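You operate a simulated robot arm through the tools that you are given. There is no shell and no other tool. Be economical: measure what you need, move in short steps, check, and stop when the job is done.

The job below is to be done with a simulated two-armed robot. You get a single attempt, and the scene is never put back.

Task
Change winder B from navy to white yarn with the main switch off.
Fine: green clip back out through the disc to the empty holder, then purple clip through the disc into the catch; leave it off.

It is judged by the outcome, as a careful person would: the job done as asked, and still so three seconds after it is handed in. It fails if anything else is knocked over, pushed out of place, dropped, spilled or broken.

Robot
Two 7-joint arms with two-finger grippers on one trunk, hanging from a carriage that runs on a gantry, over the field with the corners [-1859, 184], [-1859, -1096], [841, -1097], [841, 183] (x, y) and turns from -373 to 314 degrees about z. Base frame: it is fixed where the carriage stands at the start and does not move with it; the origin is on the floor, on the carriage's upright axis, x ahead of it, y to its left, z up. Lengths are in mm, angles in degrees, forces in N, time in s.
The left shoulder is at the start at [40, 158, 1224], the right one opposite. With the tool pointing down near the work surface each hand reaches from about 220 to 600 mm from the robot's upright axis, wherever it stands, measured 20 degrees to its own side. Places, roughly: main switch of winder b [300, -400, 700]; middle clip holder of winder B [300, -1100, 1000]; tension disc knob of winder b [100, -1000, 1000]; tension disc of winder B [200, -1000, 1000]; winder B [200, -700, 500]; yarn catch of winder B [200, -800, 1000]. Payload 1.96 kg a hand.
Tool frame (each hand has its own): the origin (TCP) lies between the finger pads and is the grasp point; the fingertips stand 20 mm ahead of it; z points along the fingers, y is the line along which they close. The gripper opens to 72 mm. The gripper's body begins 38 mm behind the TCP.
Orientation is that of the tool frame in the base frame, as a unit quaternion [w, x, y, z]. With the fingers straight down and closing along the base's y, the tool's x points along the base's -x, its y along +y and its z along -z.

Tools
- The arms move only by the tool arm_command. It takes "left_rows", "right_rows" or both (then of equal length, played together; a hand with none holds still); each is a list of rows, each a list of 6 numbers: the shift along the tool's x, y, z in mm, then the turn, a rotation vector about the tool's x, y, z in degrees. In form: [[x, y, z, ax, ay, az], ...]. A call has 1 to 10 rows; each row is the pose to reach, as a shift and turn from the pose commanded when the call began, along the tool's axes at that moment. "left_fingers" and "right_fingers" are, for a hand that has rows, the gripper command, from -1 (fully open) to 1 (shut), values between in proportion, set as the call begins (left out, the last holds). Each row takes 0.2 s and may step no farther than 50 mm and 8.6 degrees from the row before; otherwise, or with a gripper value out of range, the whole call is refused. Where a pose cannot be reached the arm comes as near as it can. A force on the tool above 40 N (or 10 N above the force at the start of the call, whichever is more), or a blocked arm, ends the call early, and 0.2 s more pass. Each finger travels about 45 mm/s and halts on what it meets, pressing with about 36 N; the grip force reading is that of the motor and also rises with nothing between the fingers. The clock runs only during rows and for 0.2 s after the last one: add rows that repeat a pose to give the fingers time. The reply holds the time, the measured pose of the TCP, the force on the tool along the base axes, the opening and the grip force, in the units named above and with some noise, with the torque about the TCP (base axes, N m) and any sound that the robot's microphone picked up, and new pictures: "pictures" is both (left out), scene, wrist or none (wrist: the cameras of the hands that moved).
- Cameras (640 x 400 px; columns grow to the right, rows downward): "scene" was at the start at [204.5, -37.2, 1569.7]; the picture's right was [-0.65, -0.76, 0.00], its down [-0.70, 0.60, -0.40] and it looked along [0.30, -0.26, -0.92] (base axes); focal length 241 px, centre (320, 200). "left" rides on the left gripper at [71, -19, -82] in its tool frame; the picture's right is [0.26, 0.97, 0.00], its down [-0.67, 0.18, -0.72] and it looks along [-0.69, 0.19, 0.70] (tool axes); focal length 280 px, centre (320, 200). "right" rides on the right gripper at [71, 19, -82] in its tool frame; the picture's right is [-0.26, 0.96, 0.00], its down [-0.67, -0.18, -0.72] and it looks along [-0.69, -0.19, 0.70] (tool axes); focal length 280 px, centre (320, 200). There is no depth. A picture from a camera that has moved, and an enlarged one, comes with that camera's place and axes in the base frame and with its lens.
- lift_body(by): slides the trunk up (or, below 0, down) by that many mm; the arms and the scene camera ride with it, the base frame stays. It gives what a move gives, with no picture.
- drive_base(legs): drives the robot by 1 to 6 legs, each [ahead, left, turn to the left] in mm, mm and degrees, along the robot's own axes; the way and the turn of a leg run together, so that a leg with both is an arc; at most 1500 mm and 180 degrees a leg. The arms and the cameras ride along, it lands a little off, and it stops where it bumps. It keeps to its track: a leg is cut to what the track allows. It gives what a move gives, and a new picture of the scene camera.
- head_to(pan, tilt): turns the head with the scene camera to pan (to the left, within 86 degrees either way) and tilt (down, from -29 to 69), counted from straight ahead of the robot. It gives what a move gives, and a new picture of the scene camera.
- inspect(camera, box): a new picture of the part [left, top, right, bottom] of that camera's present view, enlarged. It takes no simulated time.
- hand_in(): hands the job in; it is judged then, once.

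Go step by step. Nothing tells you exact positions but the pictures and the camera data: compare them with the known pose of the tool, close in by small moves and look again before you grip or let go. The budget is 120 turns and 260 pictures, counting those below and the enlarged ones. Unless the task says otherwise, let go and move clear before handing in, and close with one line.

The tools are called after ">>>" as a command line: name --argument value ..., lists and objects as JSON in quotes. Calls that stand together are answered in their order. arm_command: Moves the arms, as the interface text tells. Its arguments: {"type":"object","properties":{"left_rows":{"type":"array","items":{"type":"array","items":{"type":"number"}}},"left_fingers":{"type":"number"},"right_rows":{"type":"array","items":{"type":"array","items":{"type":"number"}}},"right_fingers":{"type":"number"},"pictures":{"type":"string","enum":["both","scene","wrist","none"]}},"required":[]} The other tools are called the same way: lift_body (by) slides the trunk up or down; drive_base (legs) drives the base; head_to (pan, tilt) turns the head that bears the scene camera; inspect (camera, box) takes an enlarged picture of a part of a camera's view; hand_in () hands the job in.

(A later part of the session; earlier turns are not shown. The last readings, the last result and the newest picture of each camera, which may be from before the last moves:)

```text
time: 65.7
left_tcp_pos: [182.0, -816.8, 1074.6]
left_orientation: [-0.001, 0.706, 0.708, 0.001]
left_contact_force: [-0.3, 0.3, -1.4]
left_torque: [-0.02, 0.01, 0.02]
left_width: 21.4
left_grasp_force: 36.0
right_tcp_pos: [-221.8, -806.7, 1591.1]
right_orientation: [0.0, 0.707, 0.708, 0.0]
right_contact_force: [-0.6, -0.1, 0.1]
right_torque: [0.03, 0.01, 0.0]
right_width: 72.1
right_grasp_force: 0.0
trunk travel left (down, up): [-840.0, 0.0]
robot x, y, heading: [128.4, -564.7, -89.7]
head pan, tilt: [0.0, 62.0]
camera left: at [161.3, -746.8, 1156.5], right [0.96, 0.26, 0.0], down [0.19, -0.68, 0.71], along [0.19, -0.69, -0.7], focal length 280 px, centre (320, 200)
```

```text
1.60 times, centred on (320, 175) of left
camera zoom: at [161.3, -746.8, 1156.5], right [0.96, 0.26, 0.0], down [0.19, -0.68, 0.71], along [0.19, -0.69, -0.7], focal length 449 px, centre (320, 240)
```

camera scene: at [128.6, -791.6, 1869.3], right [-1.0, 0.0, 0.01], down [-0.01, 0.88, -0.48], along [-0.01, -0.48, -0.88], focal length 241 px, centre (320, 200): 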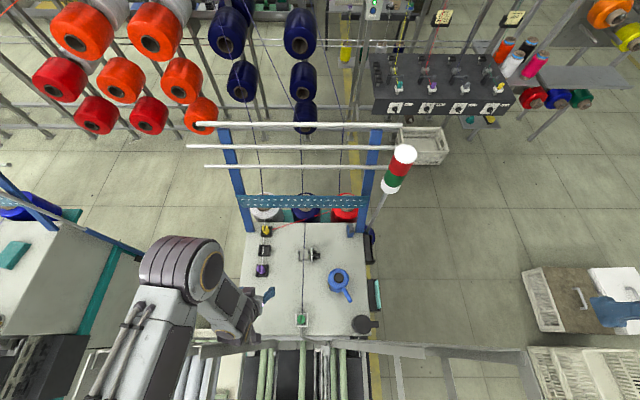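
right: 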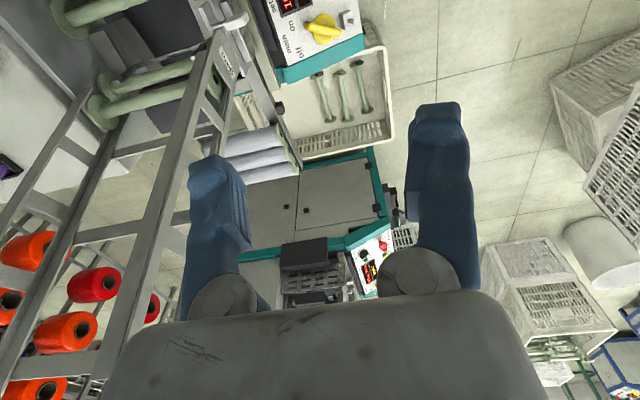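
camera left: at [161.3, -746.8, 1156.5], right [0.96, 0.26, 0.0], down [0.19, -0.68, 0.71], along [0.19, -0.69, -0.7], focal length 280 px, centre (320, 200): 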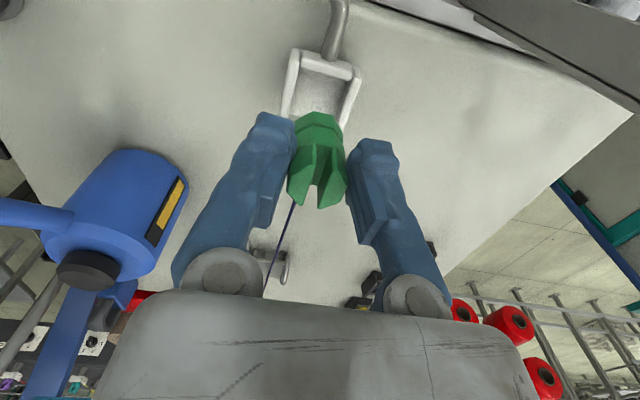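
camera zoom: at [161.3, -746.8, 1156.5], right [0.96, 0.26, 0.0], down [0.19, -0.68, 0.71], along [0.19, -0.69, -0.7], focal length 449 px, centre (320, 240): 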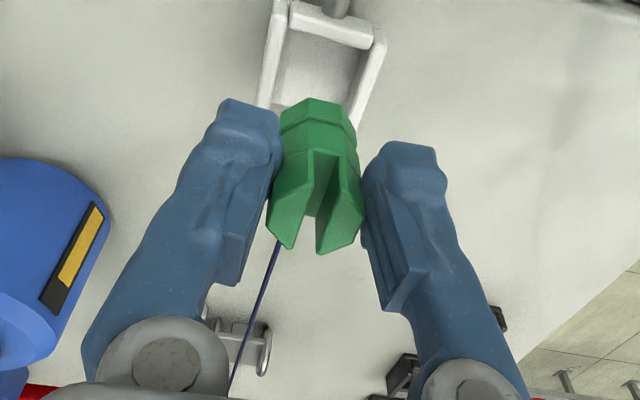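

Clip lifted with its yarn, and its base is about 30 mm below the TCP. I'll carry it back toward the disc on the gap's centre line, stopping short to measure the rim height.

>>> arm_command --left_rows '[[-30, -1, 0, 0, 0, 0], [-60, -2, 0, 0, 0, 0], [-85, -3, 0, 0, 0, 0]]' --pictures "wrist"

>>> inspect --camera "left" --box '[230, 150, 410, 300]'

>>> inspect --camera "scene" --box '[280, 235, 340, 275]'

```text
time: 66.5
left_tcp_pos: [180.1, -903.1, 1073.5]
left_orientation: [-0.001, 0.706, 0.708, 0.0]
left_contact_force: [-0.2, 1.0, 0.6]
left_torque: [-0.01, 0.0, -0.01]
left_width: 21.4
left_grasp_force: 36.6
right_tcp_pos: [-221.5, -807.9, 1591.3]
right_orientation: [0.0, 0.706, 0.708, 0.0]
right_contact_force: [0.2, 0.8, 1.3]
right_torque: [0.0, 0.0, 0.02]
right_width: 71.8
right_grasp_force: 0.0
trunk travel left (down, up): [-840.0, 0.0]
robot x, y, heading: [134.2, -566.6, -90.1]
head pan, tilt: [0.0, 62.0]
camera left: at [159.4, -832.0, 1155.7], right [0.96, 0.26, 0.0], down [0.19, -0.68, 0.71], along [0.19, -0.69, -0.7], focal length 280 px, centre (320, 200)
```

left: 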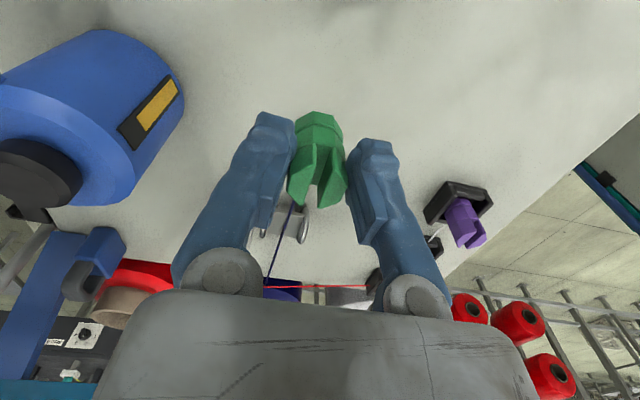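

```text
2.67 times, centred on (320, 225) of left
camera zoom: at [159.4, -832.0, 1155.7], right [0.96, 0.26, 0.0], down [0.19, -0.68, 0.71], along [0.19, -0.69, -0.7], focal length 748 px, centre (320, 133)
```

zoom: 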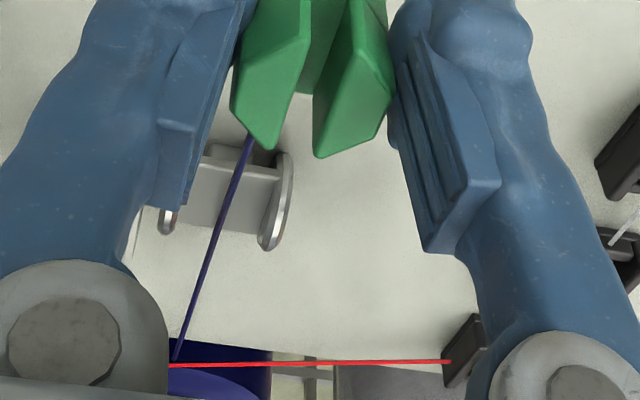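

```text
10.00 times, centred on (310, 255) of scene
camera zoom: at [132.1, -789.1, 1867.7], right [-1.0, 0.0, 0.0], down [0.0, 0.88, -0.47], along [0.0, -0.47, -0.88], focal length 2412 px, centre (420, -350)
```

zoom: 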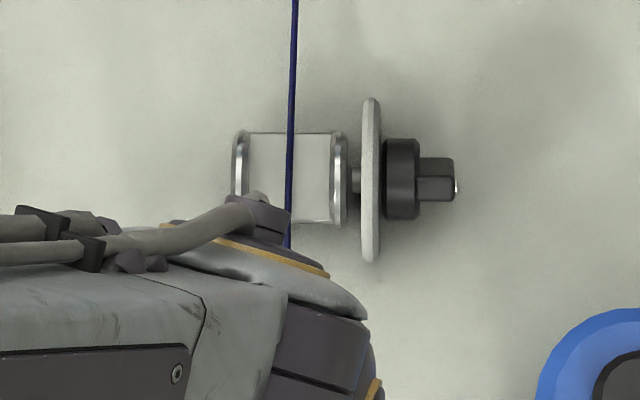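

Rim tops are at z≈1014 and the gap centre is at x≈178.5. I'll take the clip back through just above the groove, with TCP z≈1050 and the clip base about 5 mm over the rims, to y≈-1070.

>>> arm_command --left_rows '[[-20, -1.5, 12, 0, 0, 0], [-45, -1.5, 23, 0, 0, 0], [-70, -1.5, 23, 0, 0, 0], [-95, -1.5, 23, 0, 0, 0], [-120, -1.5, 23, 0, 0, 0], [-145, -1.5, 23, 0, 0, 0], [-168, -1.5, 23, 0, 0, 0]]' --pictures "both"

```text
time: 68.1
left_tcp_pos: [187.0, -1027.9, 1062.5]
left_orientation: [-0.001, 0.707, 0.707, 0.002]
left_contact_force: [0.4, 0.0, 0.3]
left_torque: [0.01, 0.0, -0.01]
left_width: 21.3
left_grasp_force: 36.3
left hand out of reach, approached as far as the arm can: row 5, 6, 7
right_tcp_pos: [-221.6, -806.8, 1592.6]
right_orientation: [0.0, 0.707, 0.708, 0.0]
right_contact_force: [-0.1, 0.2, -0.1]
right_torque: [-0.01, -0.02, 0.03]
right_width: 71.8
right_grasp_force: 0.0
trunk travel left (down, up): [-840.0, 0.0]
robot x, y, heading: [128.9, -565.3, -89.9]
head pan, tilt: [0.0, 62.0]
camera scene: at [132.1, -789.1, 1867.7], right [-1.0, 0.0, 0.0], down [0.0, 0.88, -0.47], along [0.0, -0.47, -0.88], focal length 241 px, centre (320, 200)
camera left: at [167.2, -957.1, 1144.0], right [0.96, 0.26, 0.0], down [0.18, -0.68, 0.71], along [0.19, -0.69, -0.7], focal length 280 px, centre (320, 200)
```

scene: 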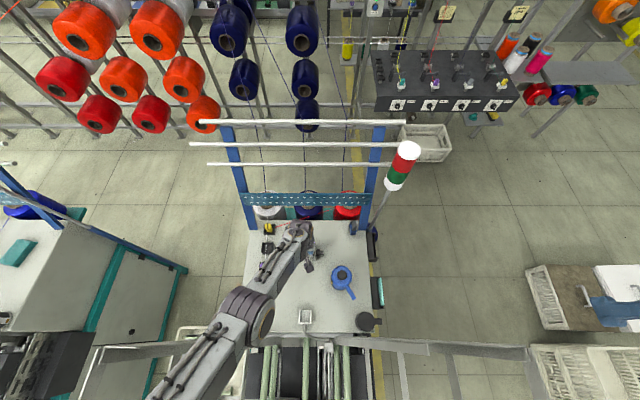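
left: 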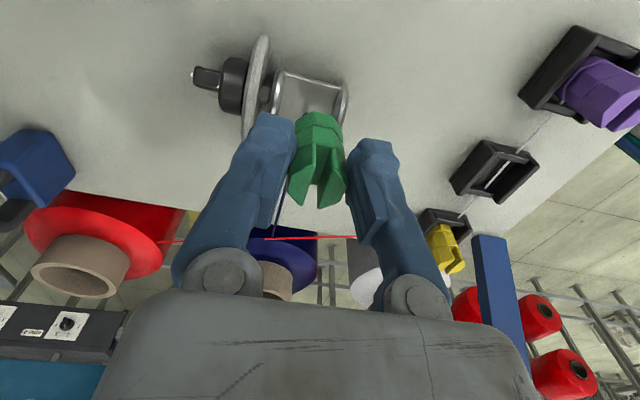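

The arm ran out of reach above the disc. I'll back the hand off a bit, drive 80 mm further in, and redo the pass.

>>> arm_command --left_rows '[[30, -3, 0, 0, 0, 0], [60, -5, 0, 0, 0, 0], [90, -5, 0, 0, 0, 0]]' --pictures "none"

>>> drive_base --legs '[[80, 0, 0]]'

```text
time: 68.9
left_tcp_pos: [182.4, -938.4, 1063.3]
left_orientation: [0.0, 0.706, 0.708, 0.001]
left_contact_force: [0.5, 0.5, -0.7]
left_torque: [-0.02, 0.0, 0.01]
left_width: 21.6
left_grasp_force: 35.8
right_tcp_pos: [-221.4, -806.0, 1592.2]
right_orientation: [0.0, 0.707, 0.707, 0.0]
right_contact_force: [0.0, 0.9, -0.4]
right_torque: [-0.03, 0.01, -0.01]
right_width: 72.0
right_grasp_force: 0.0
trunk travel left (down, up): [-840.0, 0.0]
robot x, y, heading: [133.3, -566.7, -90.0]
head pan, tilt: [0.0, 62.0]
```

```text
time: 70.1
left_tcp_pos: [182.0, -1019.8, 1063.9]
left_orientation: [0.001, 0.705, 0.709, 0.001]
left_contact_force: [-0.5, -0.4, -0.9]
left_torque: [0.01, -0.03, 0.04]
left_width: 21.2
left_grasp_force: 36.0
right_tcp_pos: [-221.7, -888.5, 1590.6]
right_orientation: [0.0, 0.706, 0.708, 0.001]
right_contact_force: [0.2, 0.0, 0.2]
right_torque: [-0.01, -0.03, -0.04]
right_width: 71.9
right_grasp_force: 0.0
trunk travel left (down, up): [-840.0, 0.0]
robot x, y, heading: [131.7, -650.0, -89.8]
head pan, tilt: [0.0, 62.0]
stopped in leg 1: the robot was blocked; the commanded pose is now the measured one
camera scene: at [132.1, -870.4, 1867.9], right [-1.0, 0.0, 0.0], down [0.0, 0.88, -0.47], along [0.0, -0.47, -0.88], focal length 241 px, centre (320, 200)
```

scene: 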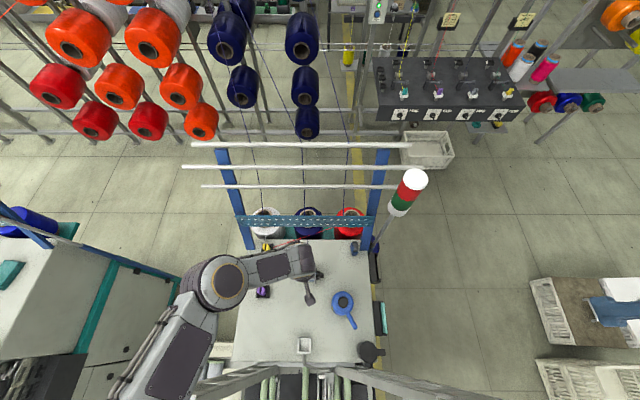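

The drive stopped blocked at about 80 mm. I'll back off 20 mm and look left at the arm versus the gate.

>>> drive_base --legs '[[-25, 0, 0]]'

>>> head_to --pan 70 --tilt 55

>>> head_to --pan -70 --tilt 55

```text
time: 71.0
left_tcp_pos: [183.3, -994.8, 1063.2]
left_orientation: [0.001, 0.705, 0.709, 0.0]
left_contact_force: [0.5, -0.4, -0.1]
left_torque: [-0.03, 0.0, 0.01]
left_width: 21.5
left_grasp_force: 36.3
right_tcp_pos: [-221.4, -864.9, 1591.5]
right_orientation: [0.0, 0.706, 0.709, 0.001]
right_contact_force: [1.3, -0.1, -0.4]
right_torque: [0.0, 0.0, 0.03]
right_width: 72.0
right_grasp_force: 0.2
trunk travel left (down, up): [-840.0, 0.0]
robot x, y, heading: [130.1, -624.0, -89.9]
head pan, tilt: [0.0, 62.0]
camera scene: at [132.3, -846.1, 1867.7], right [-1.0, 0.0, 0.0], down [0.0, 0.88, -0.47], along [0.0, -0.47, -0.88], focal length 241 px, centre (320, 200)
```

scene: 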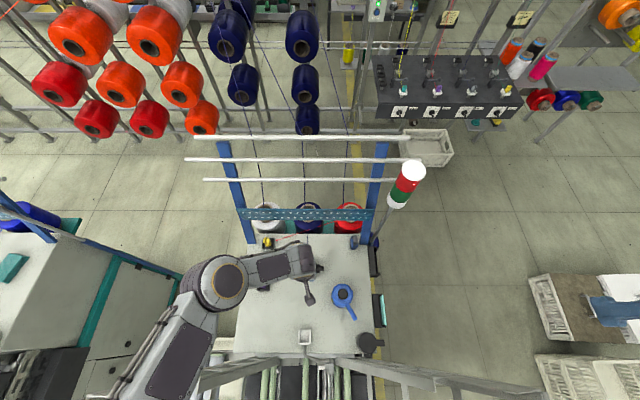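

```text
time: 72.4
left_tcp_pos: [182.5, -995.8, 1063.1]
left_orientation: [0.0, 0.705, 0.709, 0.0]
left_contact_force: [-0.9, 0.2, -0.5]
left_torque: [0.0, 0.02, 0.03]
left_width: 21.2
left_grasp_force: 36.2
right_tcp_pos: [-221.5, -863.6, 1591.9]
right_orientation: [0.0, 0.706, 0.708, 0.0]
right_contact_force: [0.0, -0.7, 0.4]
right_torque: [-0.03, 0.02, -0.01]
right_width: 72.2
right_grasp_force: 0.1
trunk travel left (down, up): [-840.0, 0.0]
robot x, y, heading: [130.1, -622.2, -89.8]
head pan, tilt: [70.0, 55.0]
camera scene: at [199.8, -806.2, 1876.1], right [-0.34, -0.94, 0.0], down [-0.77, 0.28, -0.57], along [0.54, -0.19, -0.82], focal length 241 px, centre (320, 200)
```

scene: 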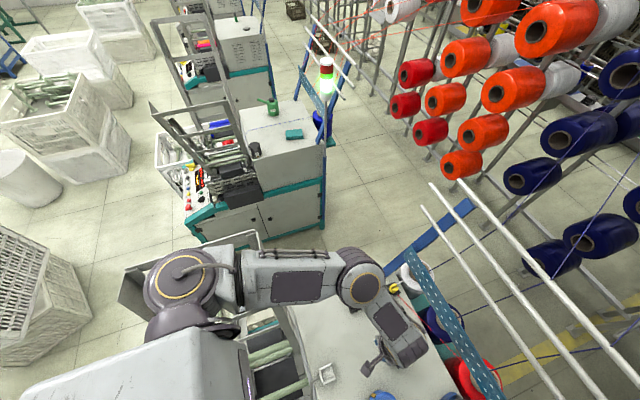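

```text
time: 74.6
left_tcp_pos: [183.3, -995.9, 1062.6]
left_orientation: [0.0, 0.705, 0.709, 0.0]
left_contact_force: [-0.5, 0.2, 0.0]
left_torque: [0.0, 0.0, 0.01]
left_width: 21.3
left_grasp_force: 36.0
right_tcp_pos: [-221.7, -864.0, 1591.8]
right_orientation: [0.0, 0.706, 0.709, 0.0]
right_contact_force: [-0.2, 0.3, 0.8]
right_torque: [0.03, -0.04, -0.01]
right_width: 72.2
right_grasp_force: 0.1
trunk travel left (down, up): [-840.0, 0.0]
robot x, y, heading: [132.2, -618.5, -89.5]
head pan, tilt: [-70.0, 55.0]
camera scene: at [64.4, -806.7, 1876.1], right [-0.35, 0.94, 0.0], down [0.77, 0.28, -0.57], along [-0.54, -0.2, -0.82], focal length 241 px, centre (320, 200)
```

scene: 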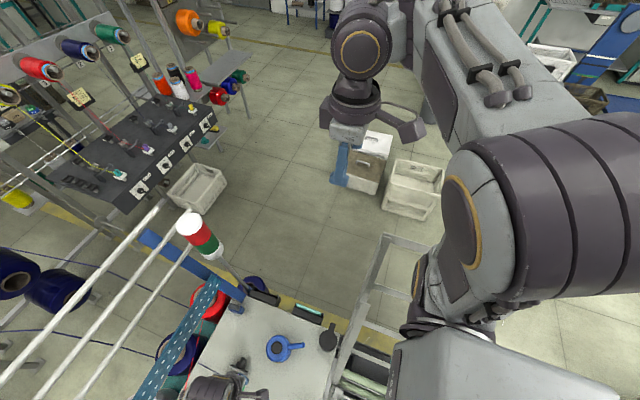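

Nothing has shifted: the gates are where they were, and the right upper arm is the tight one. I'll stay here, since reach is now enough, and continue the pass through the disc to y≈-1068.

>>> arm_command --left_rows '[[10, -4.5, 10, 0, 0, 0], [-15, -4.5, 12, 0, 0, 0], [-35, -4.5, 12, 0, 0, 0], [-55, -4.5, 12, 0, 0, 0], [-73, -4.5, 12, 0, 0, 0]]' --pictures "wrist"

>>> head_to --pan 0 --tilt 62

```text
time: 75.8
left_tcp_pos: [177.9, -1068.0, 1051.1]
left_orientation: [0.0, 0.706, 0.708, 0.001]
left_contact_force: [0.6, -0.4, 0.1]
left_torque: [0.01, 0.0, 0.02]
left_width: 21.4
left_grasp_force: 35.7
right_tcp_pos: [-220.7, -864.6, 1592.6]
right_orientation: [0.001, 0.706, 0.708, 0.0]
right_contact_force: [0.6, 0.4, -0.6]
right_torque: [0.01, 0.0, 0.01]
right_width: 71.7
right_grasp_force: 0.2
trunk travel left (down, up): [-840.0, 0.0]
robot x, y, heading: [132.2, -622.0, -89.6]
head pan, tilt: [-70.0, 55.0]
camera left: at [158.4, -997.1, 1132.9], right [0.96, 0.26, 0.0], down [0.18, -0.68, 0.71], along [0.19, -0.69, -0.7], focal length 280 px, centre (320, 200)
```

left: 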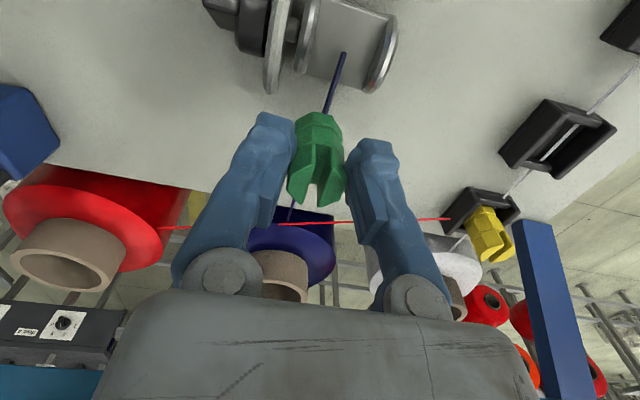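

```text
time: 77.2
left_tcp_pos: [177.7, -1068.4, 1050.5]
left_orientation: [-0.001, 0.705, 0.709, 0.0]
left_contact_force: [-0.1, -0.4, -1.3]
left_torque: [-0.02, 0.01, 0.01]
left_width: 21.6
left_grasp_force: 36.1
right_tcp_pos: [-222.3, -864.6, 1590.7]
right_orientation: [0.0, 0.706, 0.708, 0.0]
right_contact_force: [0.5, 0.1, 0.2]
right_torque: [0.01, -0.01, 0.0]
right_width: 72.0
right_grasp_force: 0.1
trunk travel left (down, up): [-840.0, 0.0]
robot x, y, heading: [131.5, -624.5, -89.9]
head pan, tilt: [0.0, 62.0]
camera scene: at [132.2, -846.1, 1867.7], right [-1.0, 0.0, 0.0], down [0.0, 0.88, -0.47], along [0.0, -0.47, -0.88], focal length 241 px, centre (320, 200)
```

scene: 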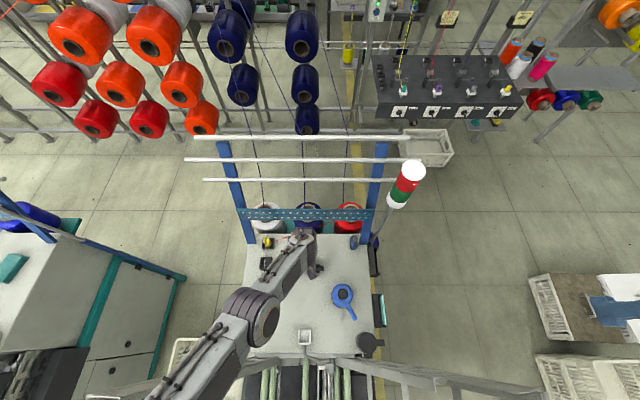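

The navy line still seems to run to a point in the disc. I'll zoom in on it.

>>> inspect --camera "left" --box '[230, 0, 410, 130]'

>>> inspect --camera "left" --box '[230, 100, 410, 240]'

>>> inspect --camera "scene" --box '[275, 220, 345, 280]'

```text
3.08 times, centred on (320, 65) of left
camera zoom: at [158.7, -997.2, 1132.7], right [0.96, 0.27, 0.0], down [0.19, -0.67, 0.71], along [0.19, -0.69, -0.7], focal length 863 px, centre (320, 615)
```

zoom: 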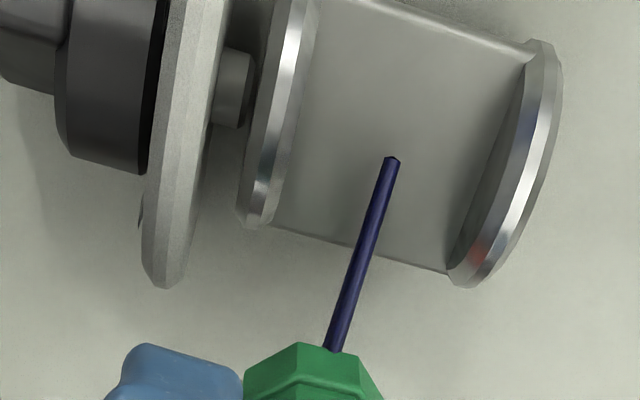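

```text
2.86 times, centred on (320, 170) of left
camera zoom: at [158.7, -997.2, 1132.7], right [0.96, 0.27, 0.0], down [0.19, -0.67, 0.71], along [0.19, -0.69, -0.7], focal length 801 px, centre (320, 286)
```

zoom: 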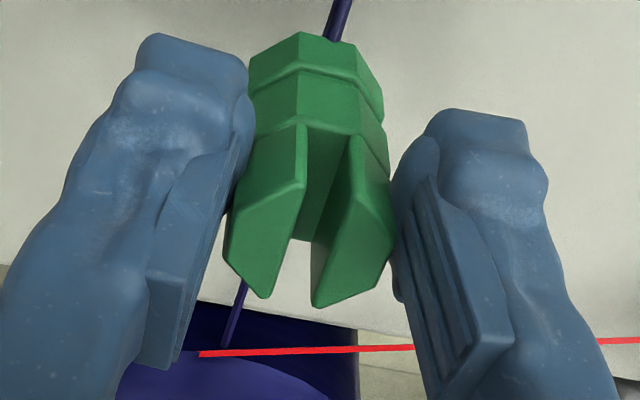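

```text
6.67 times, centred on (310, 250) of scene
camera zoom: at [132.2, -846.1, 1867.7], right [-1.0, 0.0, 0.0], down [0.0, 0.88, -0.47], along [0.0, -0.47, -0.88], focal length 1608 px, centre (387, -133)
```

zoom: 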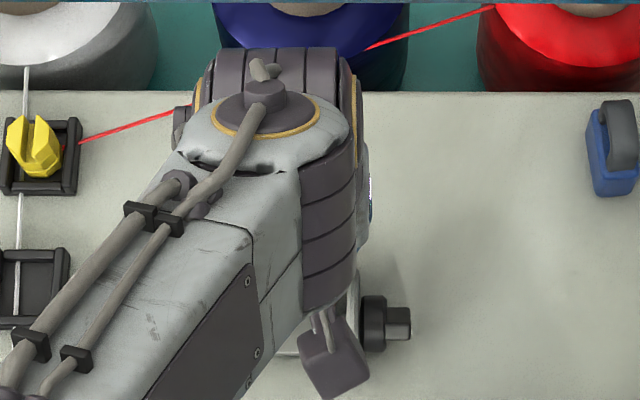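

Threading point seen: the gap is a 30 mm channel (x 165–195) with a platform at z≈995 and rims at about 1013, and the clip passed above it, so the yarn is still hooked. The clip is only 21 mm wide, so it fits. I'll go forward again over the top, lower so the clip's base is down in the channel (fingertips just above the rims), and draw it back through.

>>> arm_command --left_rows '[[0, 1, -12, 0, 0, 0], [35, 2, -12, 0, 0, 0], [70, 3, -12, 0, 0, 0], [98, 3.5, -12, 0, 0, 0], [98, 3.5, 0, 0, 0, 0], [98, 3.5, 13, 0, 0, 0]]' --pictures "wrist"

>>> inspect --camera "left" --box '[220, 80, 420, 250]'

```text
time: 78.6
left_tcp_pos: [181.4, -970.8, 1036.9]
left_orientation: [0.0, 0.706, 0.709, 0.0]
left_contact_force: [0.5, -0.1, -0.3]
left_torque: [0.01, -0.03, -0.03]
left_width: 21.4
left_grasp_force: 36.3
right_tcp_pos: [-220.6, -865.1, 1591.3]
right_orientation: [0.0, 0.706, 0.708, 0.0]
right_contact_force: [-0.1, -0.2, -0.4]
right_torque: [-0.01, 0.01, 0.02]
right_width: 72.0
right_grasp_force: 0.0
trunk travel left (down, up): [-840.0, 0.0]
robot x, y, heading: [124.4, -623.1, -89.9]
head pan, tilt: [0.0, 62.0]
camera left: at [161.9, -899.9, 1119.9], right [0.96, 0.27, 0.0], down [0.19, -0.67, 0.72], along [0.19, -0.69, -0.7], focal length 280 px, centre (320, 200)
```

left: 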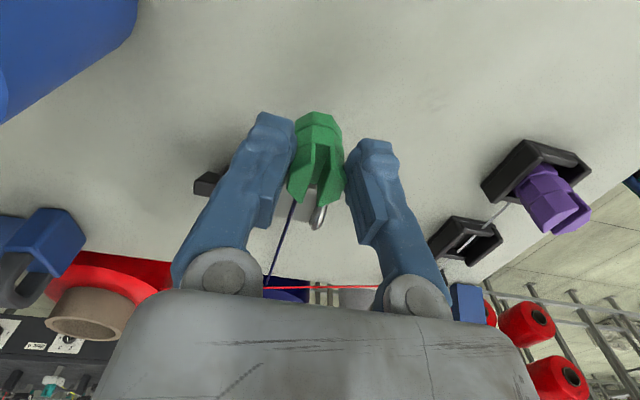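

```text
2.35 times, centred on (320, 165) of left
camera zoom: at [161.9, -899.9, 1119.9], right [0.96, 0.27, 0.0], down [0.19, -0.67, 0.72], along [0.19, -0.69, -0.7], focal length 660 px, centre (320, 282)
```

zoom: 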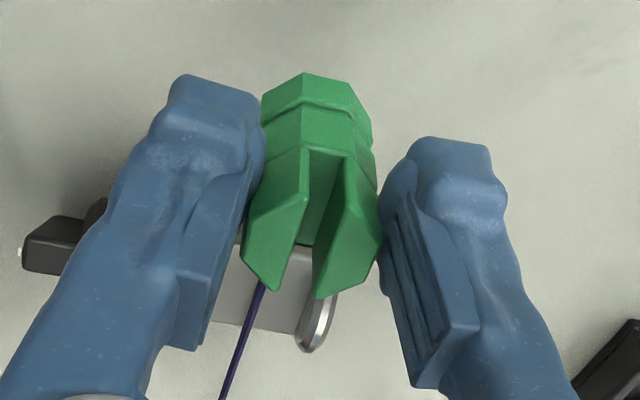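

Right rim confirmed at x≈195, top z≈1014. Now I'll draw it back slowly through the channel.

>>> arm_command --left_rows '[[-15, 0, -1, 0, 0, 0], [-30, 0, -1, 0, 0, 0], [-45, 0, -1, 0, 0, 0], [-60, 0, -1, 0, 0, 0], [-75, 0, -1, 0, 0, 0], [-90, 0, -1, 0, 0, 0], [-105, 0, -1, 0, 0, 0]]' --pictures "wrist"

>>> inspect --camera "left" --box '[220, 0, 420, 130]'

```text
time: 80.2
left_tcp_pos: [183.1, -1069.9, 1044.0]
left_orientation: [-0.001, 0.706, 0.709, 0.001]
left_contact_force: [-0.4, -0.1, -0.9]
left_torque: [0.02, -0.01, -0.02]
left_width: 21.7
left_grasp_force: 36.1
left hand out of reach, approached as far as the arm can: row 7
right_tcp_pos: [-220.3, -863.5, 1590.6]
right_orientation: [0.0, 0.706, 0.708, 0.0]
right_contact_force: [-0.3, -0.1, 0.5]
right_torque: [0.01, 0.02, -0.01]
right_width: 72.2
right_grasp_force: 0.0
trunk travel left (down, up): [-840.0, 0.0]
robot x, y, heading: [131.2, -622.9, -89.9]
head pan, tilt: [0.0, 62.0]
camera left: at [162.5, -998.8, 1124.7], right [0.96, 0.27, 0.0], down [0.19, -0.67, 0.71], along [0.19, -0.69, -0.7], focal length 280 px, centre (320, 200)
```

left: 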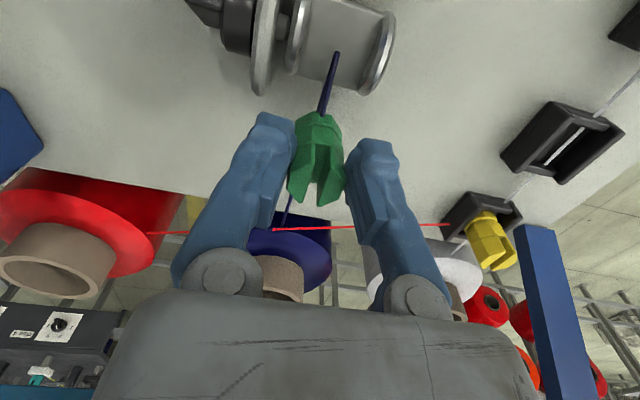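

```text
3.08 times, centred on (320, 65) of left
camera zoom: at [162.5, -998.8, 1124.7], right [0.96, 0.27, 0.0], down [0.19, -0.67, 0.71], along [0.19, -0.69, -0.7], focal length 863 px, centre (320, 615)
```

zoom: 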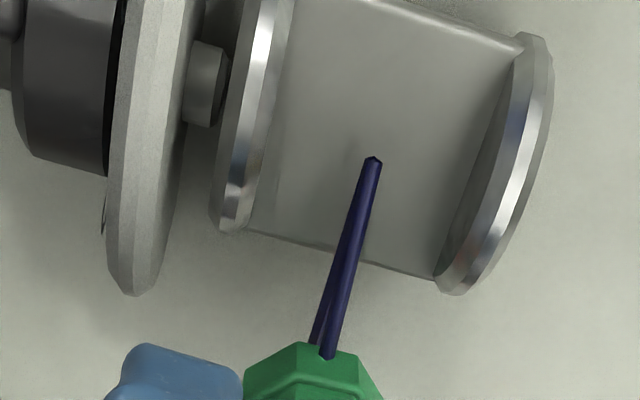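

Both yarn legs still meet in the disc. I'll see whether it frees as the clip moves away from behind the disc toward the holder, staying high.

>>> arm_command --left_rows '[[3, 30, -12, 0, 0, 0], [3, 70, -15, 0, 0, 0], [3, 110, -15, 0, 0, 0]]' --pictures "wrist"

>>> inspect --camera "left" --box '[100, 0, 420, 200]'

>>> inspect --camera "scene" --box '[275, 220, 345, 280]'

```text
time: 81.0
left_tcp_pos: [292.1, -1068.0, 1057.1]
left_orientation: [0.0, 0.705, 0.71, -0.002]
left_contact_force: [-0.7, 0.0, 0.3]
left_torque: [0.01, -0.01, 0.02]
left_width: 21.9
left_grasp_force: 35.6
right_tcp_pos: [-220.1, -864.7, 1591.7]
right_orientation: [0.0, 0.706, 0.708, 0.0]
right_contact_force: [-1.4, 0.2, -0.2]
right_torque: [0.02, -0.03, 0.0]
right_width: 72.0
right_grasp_force: 0.0
trunk travel left (down, up): [-840.0, 0.0]
robot x, y, heading: [130.0, -624.8, -90.1]
head pan, tilt: [0.0, 62.0]
camera left: at [272.7, -996.5, 1139.9], right [0.96, 0.27, 0.0], down [0.19, -0.67, 0.72], along [0.19, -0.69, -0.7], focal length 280 px, centre (320, 200)
```

left: 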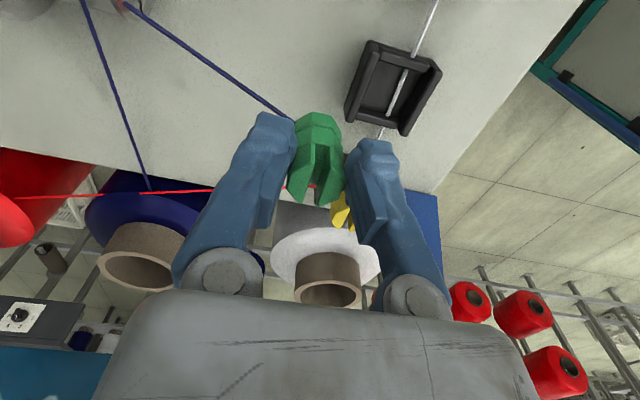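

```text
2.00 times, centred on (260, 100) of left
camera zoom: at [272.7, -996.5, 1139.9], right [0.96, 0.27, 0.0], down [0.19, -0.67, 0.72], along [0.19, -0.69, -0.7], focal length 561 px, centre (440, 400)
```

zoom: 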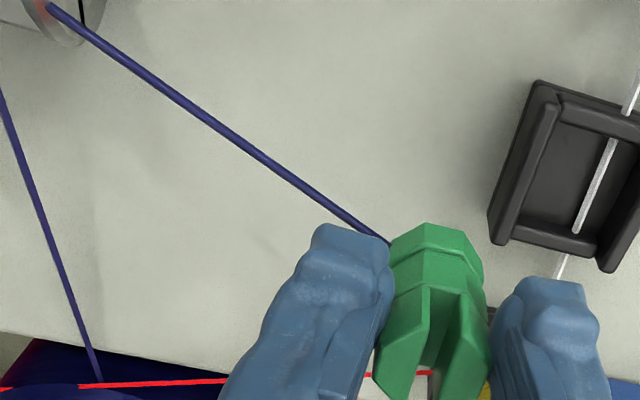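

```text
6.67 times, centred on (310, 250) of scene
camera zoom: at [132.2, -846.0, 1867.7], right [-1.0, 0.0, 0.0], down [0.0, 0.88, -0.47], along [0.0, -0.47, -0.88], focal length 1608 px, centre (387, -133)
```

zoom: 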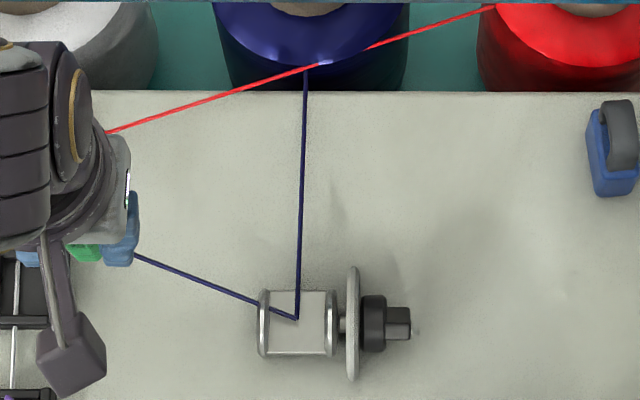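

Still hooked, so the clip must go lower through the channel. I'll retrace to the front and turn the hand 90° so the narrow side of the fingers (18 mm) fits in the channel, then pass low.

>>> arm_command --left_rows '[[0, -40, 0, 0, 0, 0], [0, -80, -3, 0, 0, 0], [0, -112, -5, 0, 0, 0], [40, -112, -5, 0, 0, 0], [80, -112, -5, 0, 0, 0], [120, -112, -5, 0, 0, 0], [140, -112, -5, 0, 0, 0]]' --pictures "none"

>>> arm_command --left_rows '[[0, 0, 0, 0, 0, 8.5], [0, 0, 0, 0, 0, 17], [0, 0, 0, 0, 0, 25.5], [0, 0, 0, 0, 0, 34], [0, 0, 0, 0, 0, 42.5], [0, 0, 0, 0, 0, 51], [0, 0, 0, 0, 0, 59.5], [0, 0, 0, 0, 0, 68], [0, 0, 0, 0, 0, 76.5], [0, 0, 0, 0, 0, 85]]' --pictures "both"

```text
time: 82.6
left_tcp_pos: [179.6, -928.3, 1061.7]
left_orientation: [0.0, 0.705, 0.709, 0.0]
left_contact_force: [0.0, -0.4, 0.0]
left_torque: [-0.01, 0.02, -0.01]
left_width: 21.3
left_grasp_force: 36.0
right_tcp_pos: [-220.8, -863.1, 1592.0]
right_orientation: [0.0, 0.706, 0.708, 0.0]
right_contact_force: [0.8, -0.4, 0.9]
right_torque: [0.04, -0.02, 0.0]
right_width: 72.1
right_grasp_force: 0.0
trunk travel left (down, up): [-840.0, 0.0]
robot x, y, heading: [132.1, -621.5, -89.6]
head pan, tilt: [0.0, 62.0]
```

```text
time: 84.8
left_tcp_pos: [178.8, -927.7, 1062.8]
left_orientation: [0.001, 0.999, 0.045, 0.001]
left_contact_force: [0.2, 0.4, -0.3]
left_torque: [-0.03, 0.01, -0.02]
left_width: 21.6
left_grasp_force: 35.9
right_tcp_pos: [-221.2, -865.5, 1592.3]
right_orientation: [0.0, 0.706, 0.708, 0.0]
right_contact_force: [0.0, -0.6, -0.8]
right_torque: [-0.01, -0.01, -0.02]
right_width: 71.9
right_grasp_force: 0.0
trunk travel left (down, up): [-840.0, 0.0]
robot x, y, heading: [131.7, -623.3, -89.9]
head pan, tilt: [0.0, 62.0]
camera scene: at [132.3, -846.0, 1867.7], right [-1.0, 0.0, 0.0], down [0.0, 0.88, -0.47], along [0.0, -0.47, -0.88], focal length 241 px, centre (320, 200)
camera left: at [248.7, -901.4, 1144.6], right [0.35, -0.94, 0.0], down [-0.66, -0.24, 0.72], along [-0.67, -0.25, -0.7], focal length 280 px, centre (320, 200)
```

scene: 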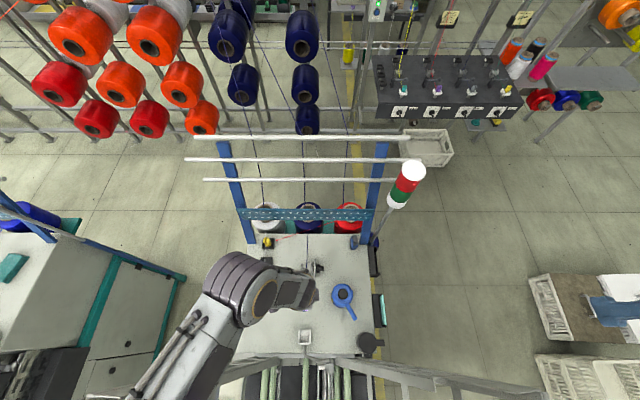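
left: 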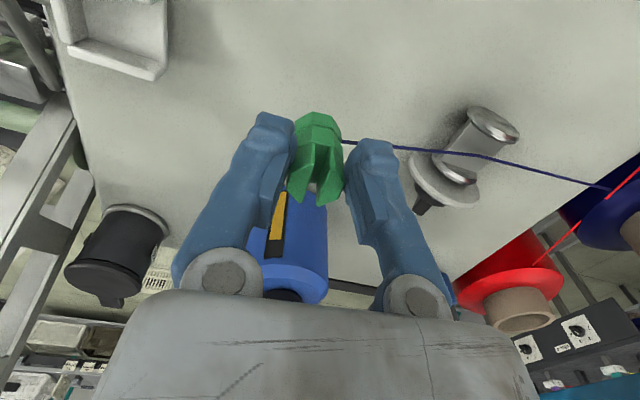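

The yarn attaches low on the clip. I'll finish the 90° turn, go down to z≈1031 just in front of the channel, and check alignment.

>>> arm_command --left_rows '[[0.5, 15, 0, 0, 0, 2.6], [1, 32, 0, 0, 0, 5.1], [1, 42, 16, 0, 0, 5.1], [1, 45, 31, 0, 0, 5.1]]' --pictures "wrist"

>>> inspect --camera "left" --box '[280, 60, 520, 220]'

>>> inspect --camera "scene" --box '[280, 240, 340, 290]'

```text
time: 85.8
left_tcp_pos: [185.2, -970.8, 1031.6]
left_orientation: [0.001, 1.0, 0.002, 0.001]
left_contact_force: [-0.2, -0.2, -0.3]
left_torque: [0.0, 0.04, -0.01]
left_width: 21.6
left_grasp_force: 36.0
right_tcp_pos: [-221.7, -863.8, 1591.8]
right_orientation: [0.001, 0.706, 0.708, 0.0]
right_contact_force: [0.2, -0.2, -0.1]
right_torque: [0.01, 0.04, -0.02]
right_width: 71.9
right_grasp_force: 0.1
trunk travel left (down, up): [-840.0, 0.0]
robot x, y, heading: [131.1, -624.3, -89.8]
head pan, tilt: [0.0, 62.0]
camera left: at [255.6, -952.2, 1113.6], right [0.26, -0.96, 0.0], down [-0.67, -0.19, 0.72], along [-0.69, -0.19, -0.7], focal length 280 px, centre (320, 200)
```

left: 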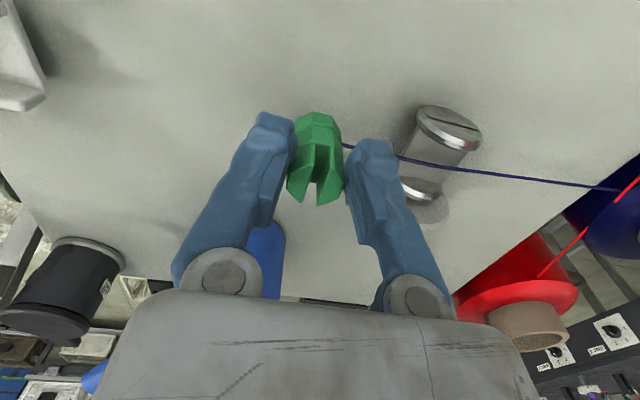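

```text
2.50 times, centred on (400, 140) of left
camera zoom: at [255.6, -952.2, 1113.6], right [0.26, -0.96, 0.0], down [-0.67, -0.19, 0.72], along [-0.69, -0.19, -0.7], focal length 701 px, centre (120, 350)
```

zoom: 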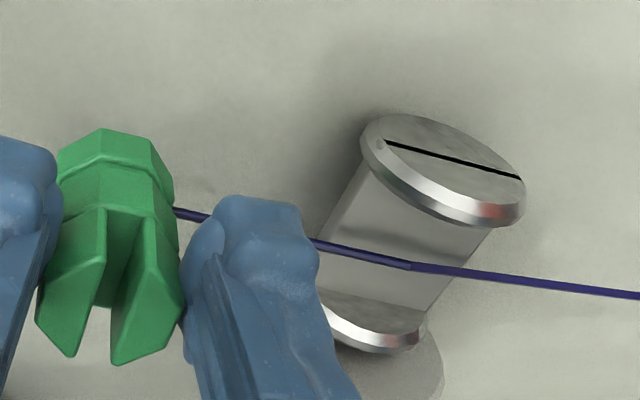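

```text
8.00 times, centred on (310, 265) of scene
camera zoom: at [132.3, -846.1, 1867.8], right [-1.0, 0.0, 0.0], down [0.0, 0.88, -0.47], along [0.0, -0.47, -0.88], focal length 1930 px, centre (400, -320)
```

zoom: 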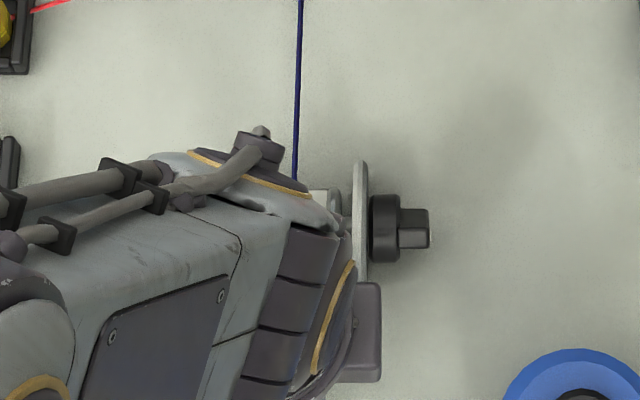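

The side view refines it: the yarn sits at (180,-1036,995) on the platform and the rim tops are only at z≈1005, so my clip passed above. I need TCP z≈1028. I'll edge the base 13 mm ahead for reach, centre x and lower.

>>> drive_base --legs '[[13, 0, 0]]'

>>> arm_command --left_rows '[[-5, 0, 0, 0, 0, 0], [-5, 0, 3, 0, 0, 0]]' --pictures "wrist"

>>> inspect --camera "left" --box '[260, 60, 500, 220]'

```text
time: 86.6
left_tcp_pos: [184.8, -985.5, 1031.1]
left_orientation: [0.0, 1.0, 0.003, 0.0]
left_contact_force: [-0.2, 1.0, -1.5]
left_torque: [0.0, 0.01, -0.01]
left_width: 21.4
left_grasp_force: 36.2
right_tcp_pos: [-220.9, -877.3, 1591.4]
right_orientation: [0.0, 0.706, 0.708, 0.0]
right_contact_force: [0.1, -0.2, -0.6]
right_torque: [0.01, 0.01, 0.0]
right_width: 71.8
right_grasp_force: 0.0
trunk travel left (down, up): [-840.0, 0.0]
robot x, y, heading: [130.3, -636.0, -89.7]
head pan, tilt: [0.0, 62.0]
camera scene: at [132.3, -859.1, 1867.7], right [-1.0, 0.0, 0.0], down [0.0, 0.88, -0.47], along [0.0, -0.47, -0.88], focal length 241 px, centre (320, 200)
```

scene: 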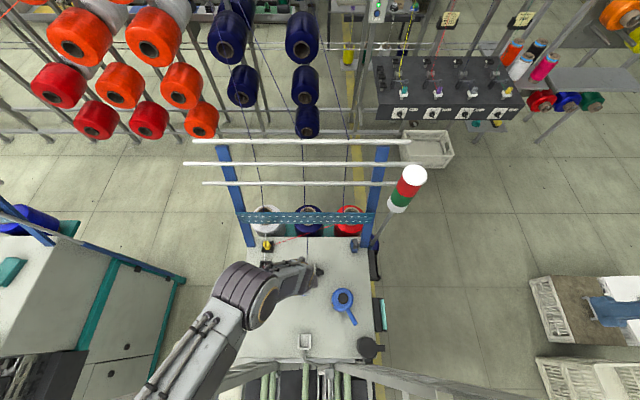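

```text
time: 87.2
left_tcp_pos: [179.1, -985.6, 1029.8]
left_orientation: [0.0, 1.0, 0.001, 0.0]
left_contact_force: [-0.3, 0.2, -1.8]
left_torque: [0.02, -0.01, 0.0]
left_width: 21.5
left_grasp_force: 36.2
right_tcp_pos: [-221.2, -878.2, 1592.2]
right_orientation: [0.0, 0.706, 0.708, 0.0]
right_contact_force: [0.4, -0.1, 0.3]
right_torque: [0.01, 0.02, -0.05]
right_width: 71.8
right_grasp_force: 0.1
trunk travel left (down, up): [-840.0, 0.0]
robot x, y, heading: [133.1, -631.8, -89.9]
head pan, tilt: [0.0, 62.0]
camera left: at [250.6, -965.3, 1111.0], right [0.27, -0.96, 0.0], down [-0.67, -0.19, 0.72], along [-0.69, -0.19, -0.7], focal length 280 px, centre (320, 200)
```

left: 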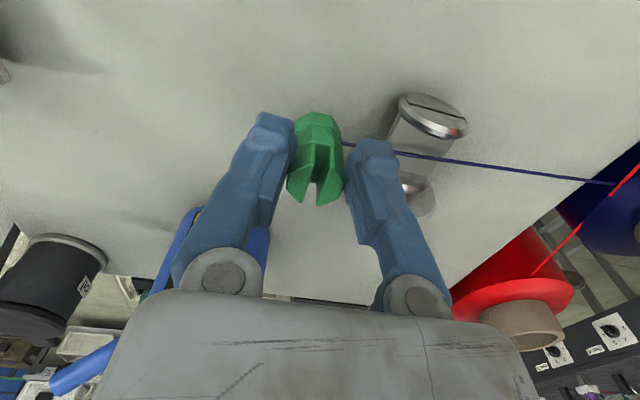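

```text
2.50 times, centred on (380, 140) of left
camera zoom: at [250.6, -965.3, 1111.0], right [0.27, -0.96, 0.0], down [-0.67, -0.19, 0.72], along [-0.69, -0.19, -0.7], focal length 701 px, centre (170, 350)
```

zoom: 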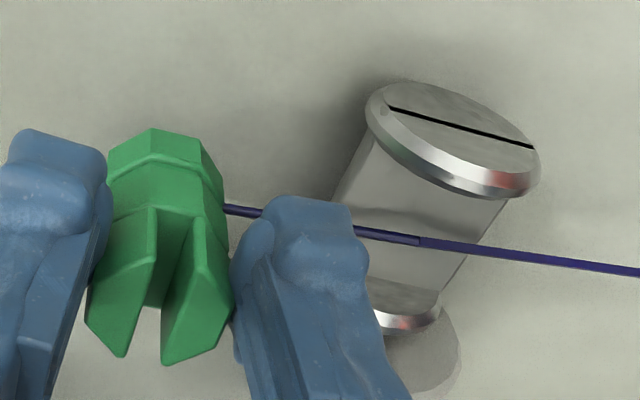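

The yarn's seat is confirmed at (180,-1037,994). The clip's base is about z 998 now, just above it and below the rim tops. I'll draw back slowly through the channel.

>>> arm_command --left_rows '[[0.5, 12, 0, 0, 0, 0], [1, 24, 0, 0, 0, 0], [1, 36, 0, 0, 0, 0], [1, 48, 0, 0, 0, 0], [1, 60, 0, 0, 0, 0], [1, 72, 0, 0, 0, 0], [1, 84, 0, 0, 0, 0]]' --pictures "wrist"

>>> inspect --camera "left" --box '[200, 40, 440, 200]'

```text
time: 88.1
left_tcp_pos: [180.5, -1013.1, 1024.9]
left_orientation: [-0.012, 1.0, -0.001, 0.0]
left_contact_force: [2.4, 13.5, 5.9]
left_torque: [0.46, -0.02, -0.08]
left_width: 22.1
left_grasp_force: 36.1
right_tcp_pos: [-221.7, -875.6, 1590.5]
right_orientation: [-0.001, 0.706, 0.708, 0.001]
right_contact_force: [-0.3, 0.1, -0.8]
right_torque: [-0.02, 0.0, -0.01]
right_width: 71.7
right_grasp_force: 0.0
trunk travel left (down, up): [-840.0, 0.0]
robot x, y, heading: [131.9, -636.6, -89.7]
head pan, tilt: [0.0, 62.0]
stopped in row 4 (left hand): the force on the tool passed its limit at 49 N (the readings are from after the stop); the commanded pose is now the measured one
camera left: at [251.4, -995.7, 1108.1], right [0.26, -0.96, -0.02], down [-0.67, -0.2, 0.71], along [-0.69, -0.17, -0.7], focal length 280 px, centre (320, 200)
```

left: 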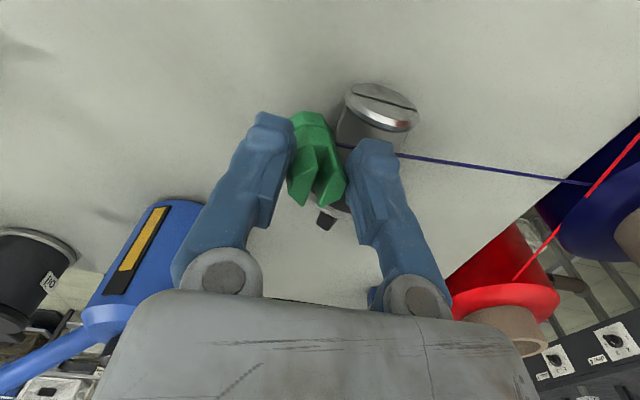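

```text
2.50 times, centred on (320, 120) of left
camera zoom: at [251.4, -995.7, 1108.1], right [0.26, -0.96, -0.02], down [-0.67, -0.2, 0.71], along [-0.69, -0.17, -0.7], focal length 701 px, centre (320, 400)
```

zoom: 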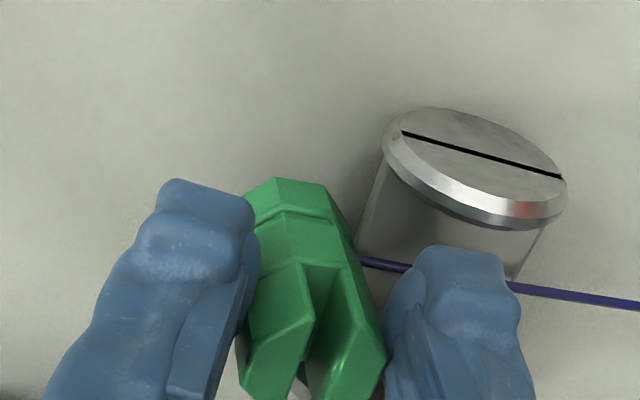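

The clip's base met the hub. I'm backing off immediately to check that nothing shifted.

>>> arm_command --left_rows '[[0, -15, 0, 0, 0, 0], [0, -32, -3, 0, 0, 0], [0, -45, -10, 0, 0, 0]]' --pictures "wrist"

>>> inspect --camera "left" --box '[240, 60, 480, 220]'

>>> inspect --camera "scene" --box '[275, 230, 345, 290]'

```text
time: 88.9
left_tcp_pos: [179.9, -973.4, 1037.3]
left_orientation: [-0.008, 1.0, 0.0, -0.001]
left_contact_force: [-0.5, -0.7, 0.7]
left_torque: [-0.02, 0.0, 0.0]
left_width: 22.1
left_grasp_force: 35.8
right_tcp_pos: [-220.9, -876.3, 1592.2]
right_orientation: [0.0, 0.706, 0.708, 0.001]
right_contact_force: [-0.2, 0.8, 0.4]
right_torque: [-0.01, 0.04, -0.02]
right_width: 71.9
right_grasp_force: 0.0
trunk travel left (down, up): [-840.0, 0.0]
robot x, y, heading: [129.6, -635.6, -89.7]
head pan, tilt: [0.0, 62.0]
camera left: at [250.3, -955.2, 1119.8], right [0.26, -0.96, -0.02], down [-0.67, -0.19, 0.71], along [-0.69, -0.18, -0.7], focal length 280 px, centre (320, 200)
```

left: 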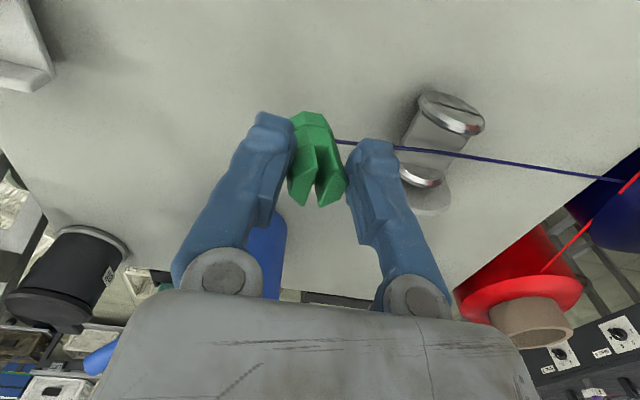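

```text
2.50 times, centred on (360, 140) of left
camera zoom: at [250.3, -955.2, 1119.8], right [0.26, -0.96, -0.02], down [-0.67, -0.19, 0.71], along [-0.69, -0.18, -0.7], focal length 701 px, centre (220, 350)
```

zoom: 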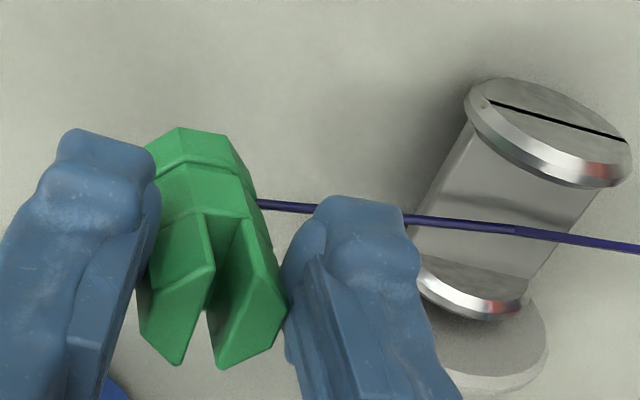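

```text
6.67 times, centred on (310, 260) of scene
camera zoom: at [132.4, -858.6, 1867.7], right [-1.0, 0.0, 0.0], down [0.0, 0.88, -0.47], along [0.0, -0.47, -0.88], focal length 1608 px, centre (387, -200)
```

zoom: 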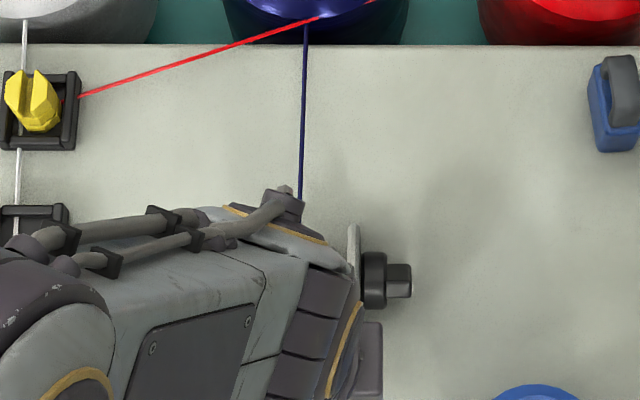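

The disc is intact. The clip simply met a round hub (top ≈1002), so the lowest possible pass is TCP ≈1037. I'll pass there and continue straight back further this time, to y≈-1087.

>>> arm_command --left_rows '[[0, 20, -2, 0, 0, 0], [0, 36, -2, 0, 0, 0], [0, 52, -2, 0, 0, 0], [0, 68, -2, 0, 0, 0], [0, 84, -2, 0, 0, 0], [0, 100, -2, 0, 0, 0], [0, 113, -2, 0, 0, 0]]' --pictures "wrist"

>>> inspect --camera "left" --box '[140, 40, 420, 220]'

```text
time: 89.9
left_tcp_pos: [183.9, -1027.7, 1035.8]
left_orientation: [-0.021, 1.0, 0.001, 0.002]
left_contact_force: [7.2, 16.5, 17.5]
left_torque: [0.58, -0.06, -0.26]
left_width: 21.8
left_grasp_force: 36.0
right_tcp_pos: [-219.0, -874.5, 1589.8]
right_orientation: [0.001, 0.705, 0.709, 0.001]
right_contact_force: [0.3, -0.6, 0.2]
right_torque: [-0.02, 0.01, -0.01]
right_width: 72.2
right_grasp_force: 0.1
trunk travel left (down, up): [-840.0, 0.0]
robot x, y, heading: [131.6, -633.9, -89.6]
head pan, tilt: [0.0, 62.0]
stopped in row 5 (left hand): the force on the tool passed its limit at 49 N (the readings are from after the stop); the commanded pose is now the measured one
camera left: at [253.4, -1011.8, 1118.9], right [0.26, -0.96, -0.04], down [-0.68, -0.21, 0.7], along [-0.69, -0.16, -0.71], focal length 280 px, centre (320, 200)
```

left: 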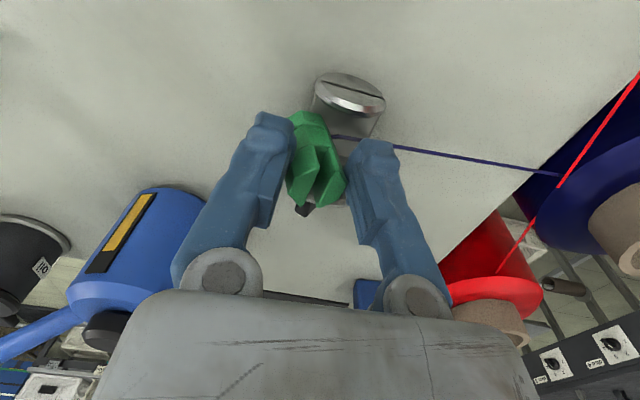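

```text
2.22 times, centred on (280, 130) of left
camera zoom: at [253.4, -1011.8, 1118.9], right [0.26, -0.96, -0.04], down [-0.68, -0.21, 0.7], along [-0.69, -0.16, -0.71], focal length 623 px, centre (409, 356)
```

zoom: 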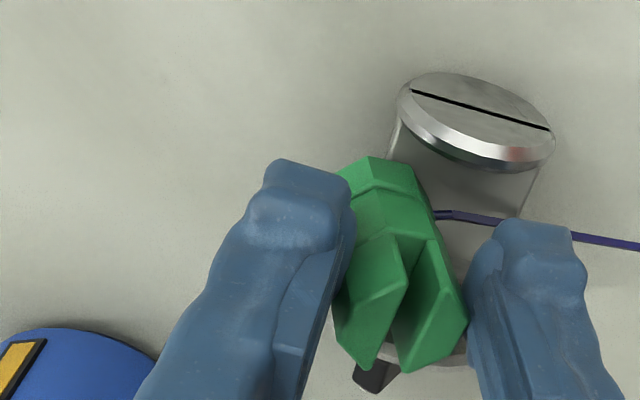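

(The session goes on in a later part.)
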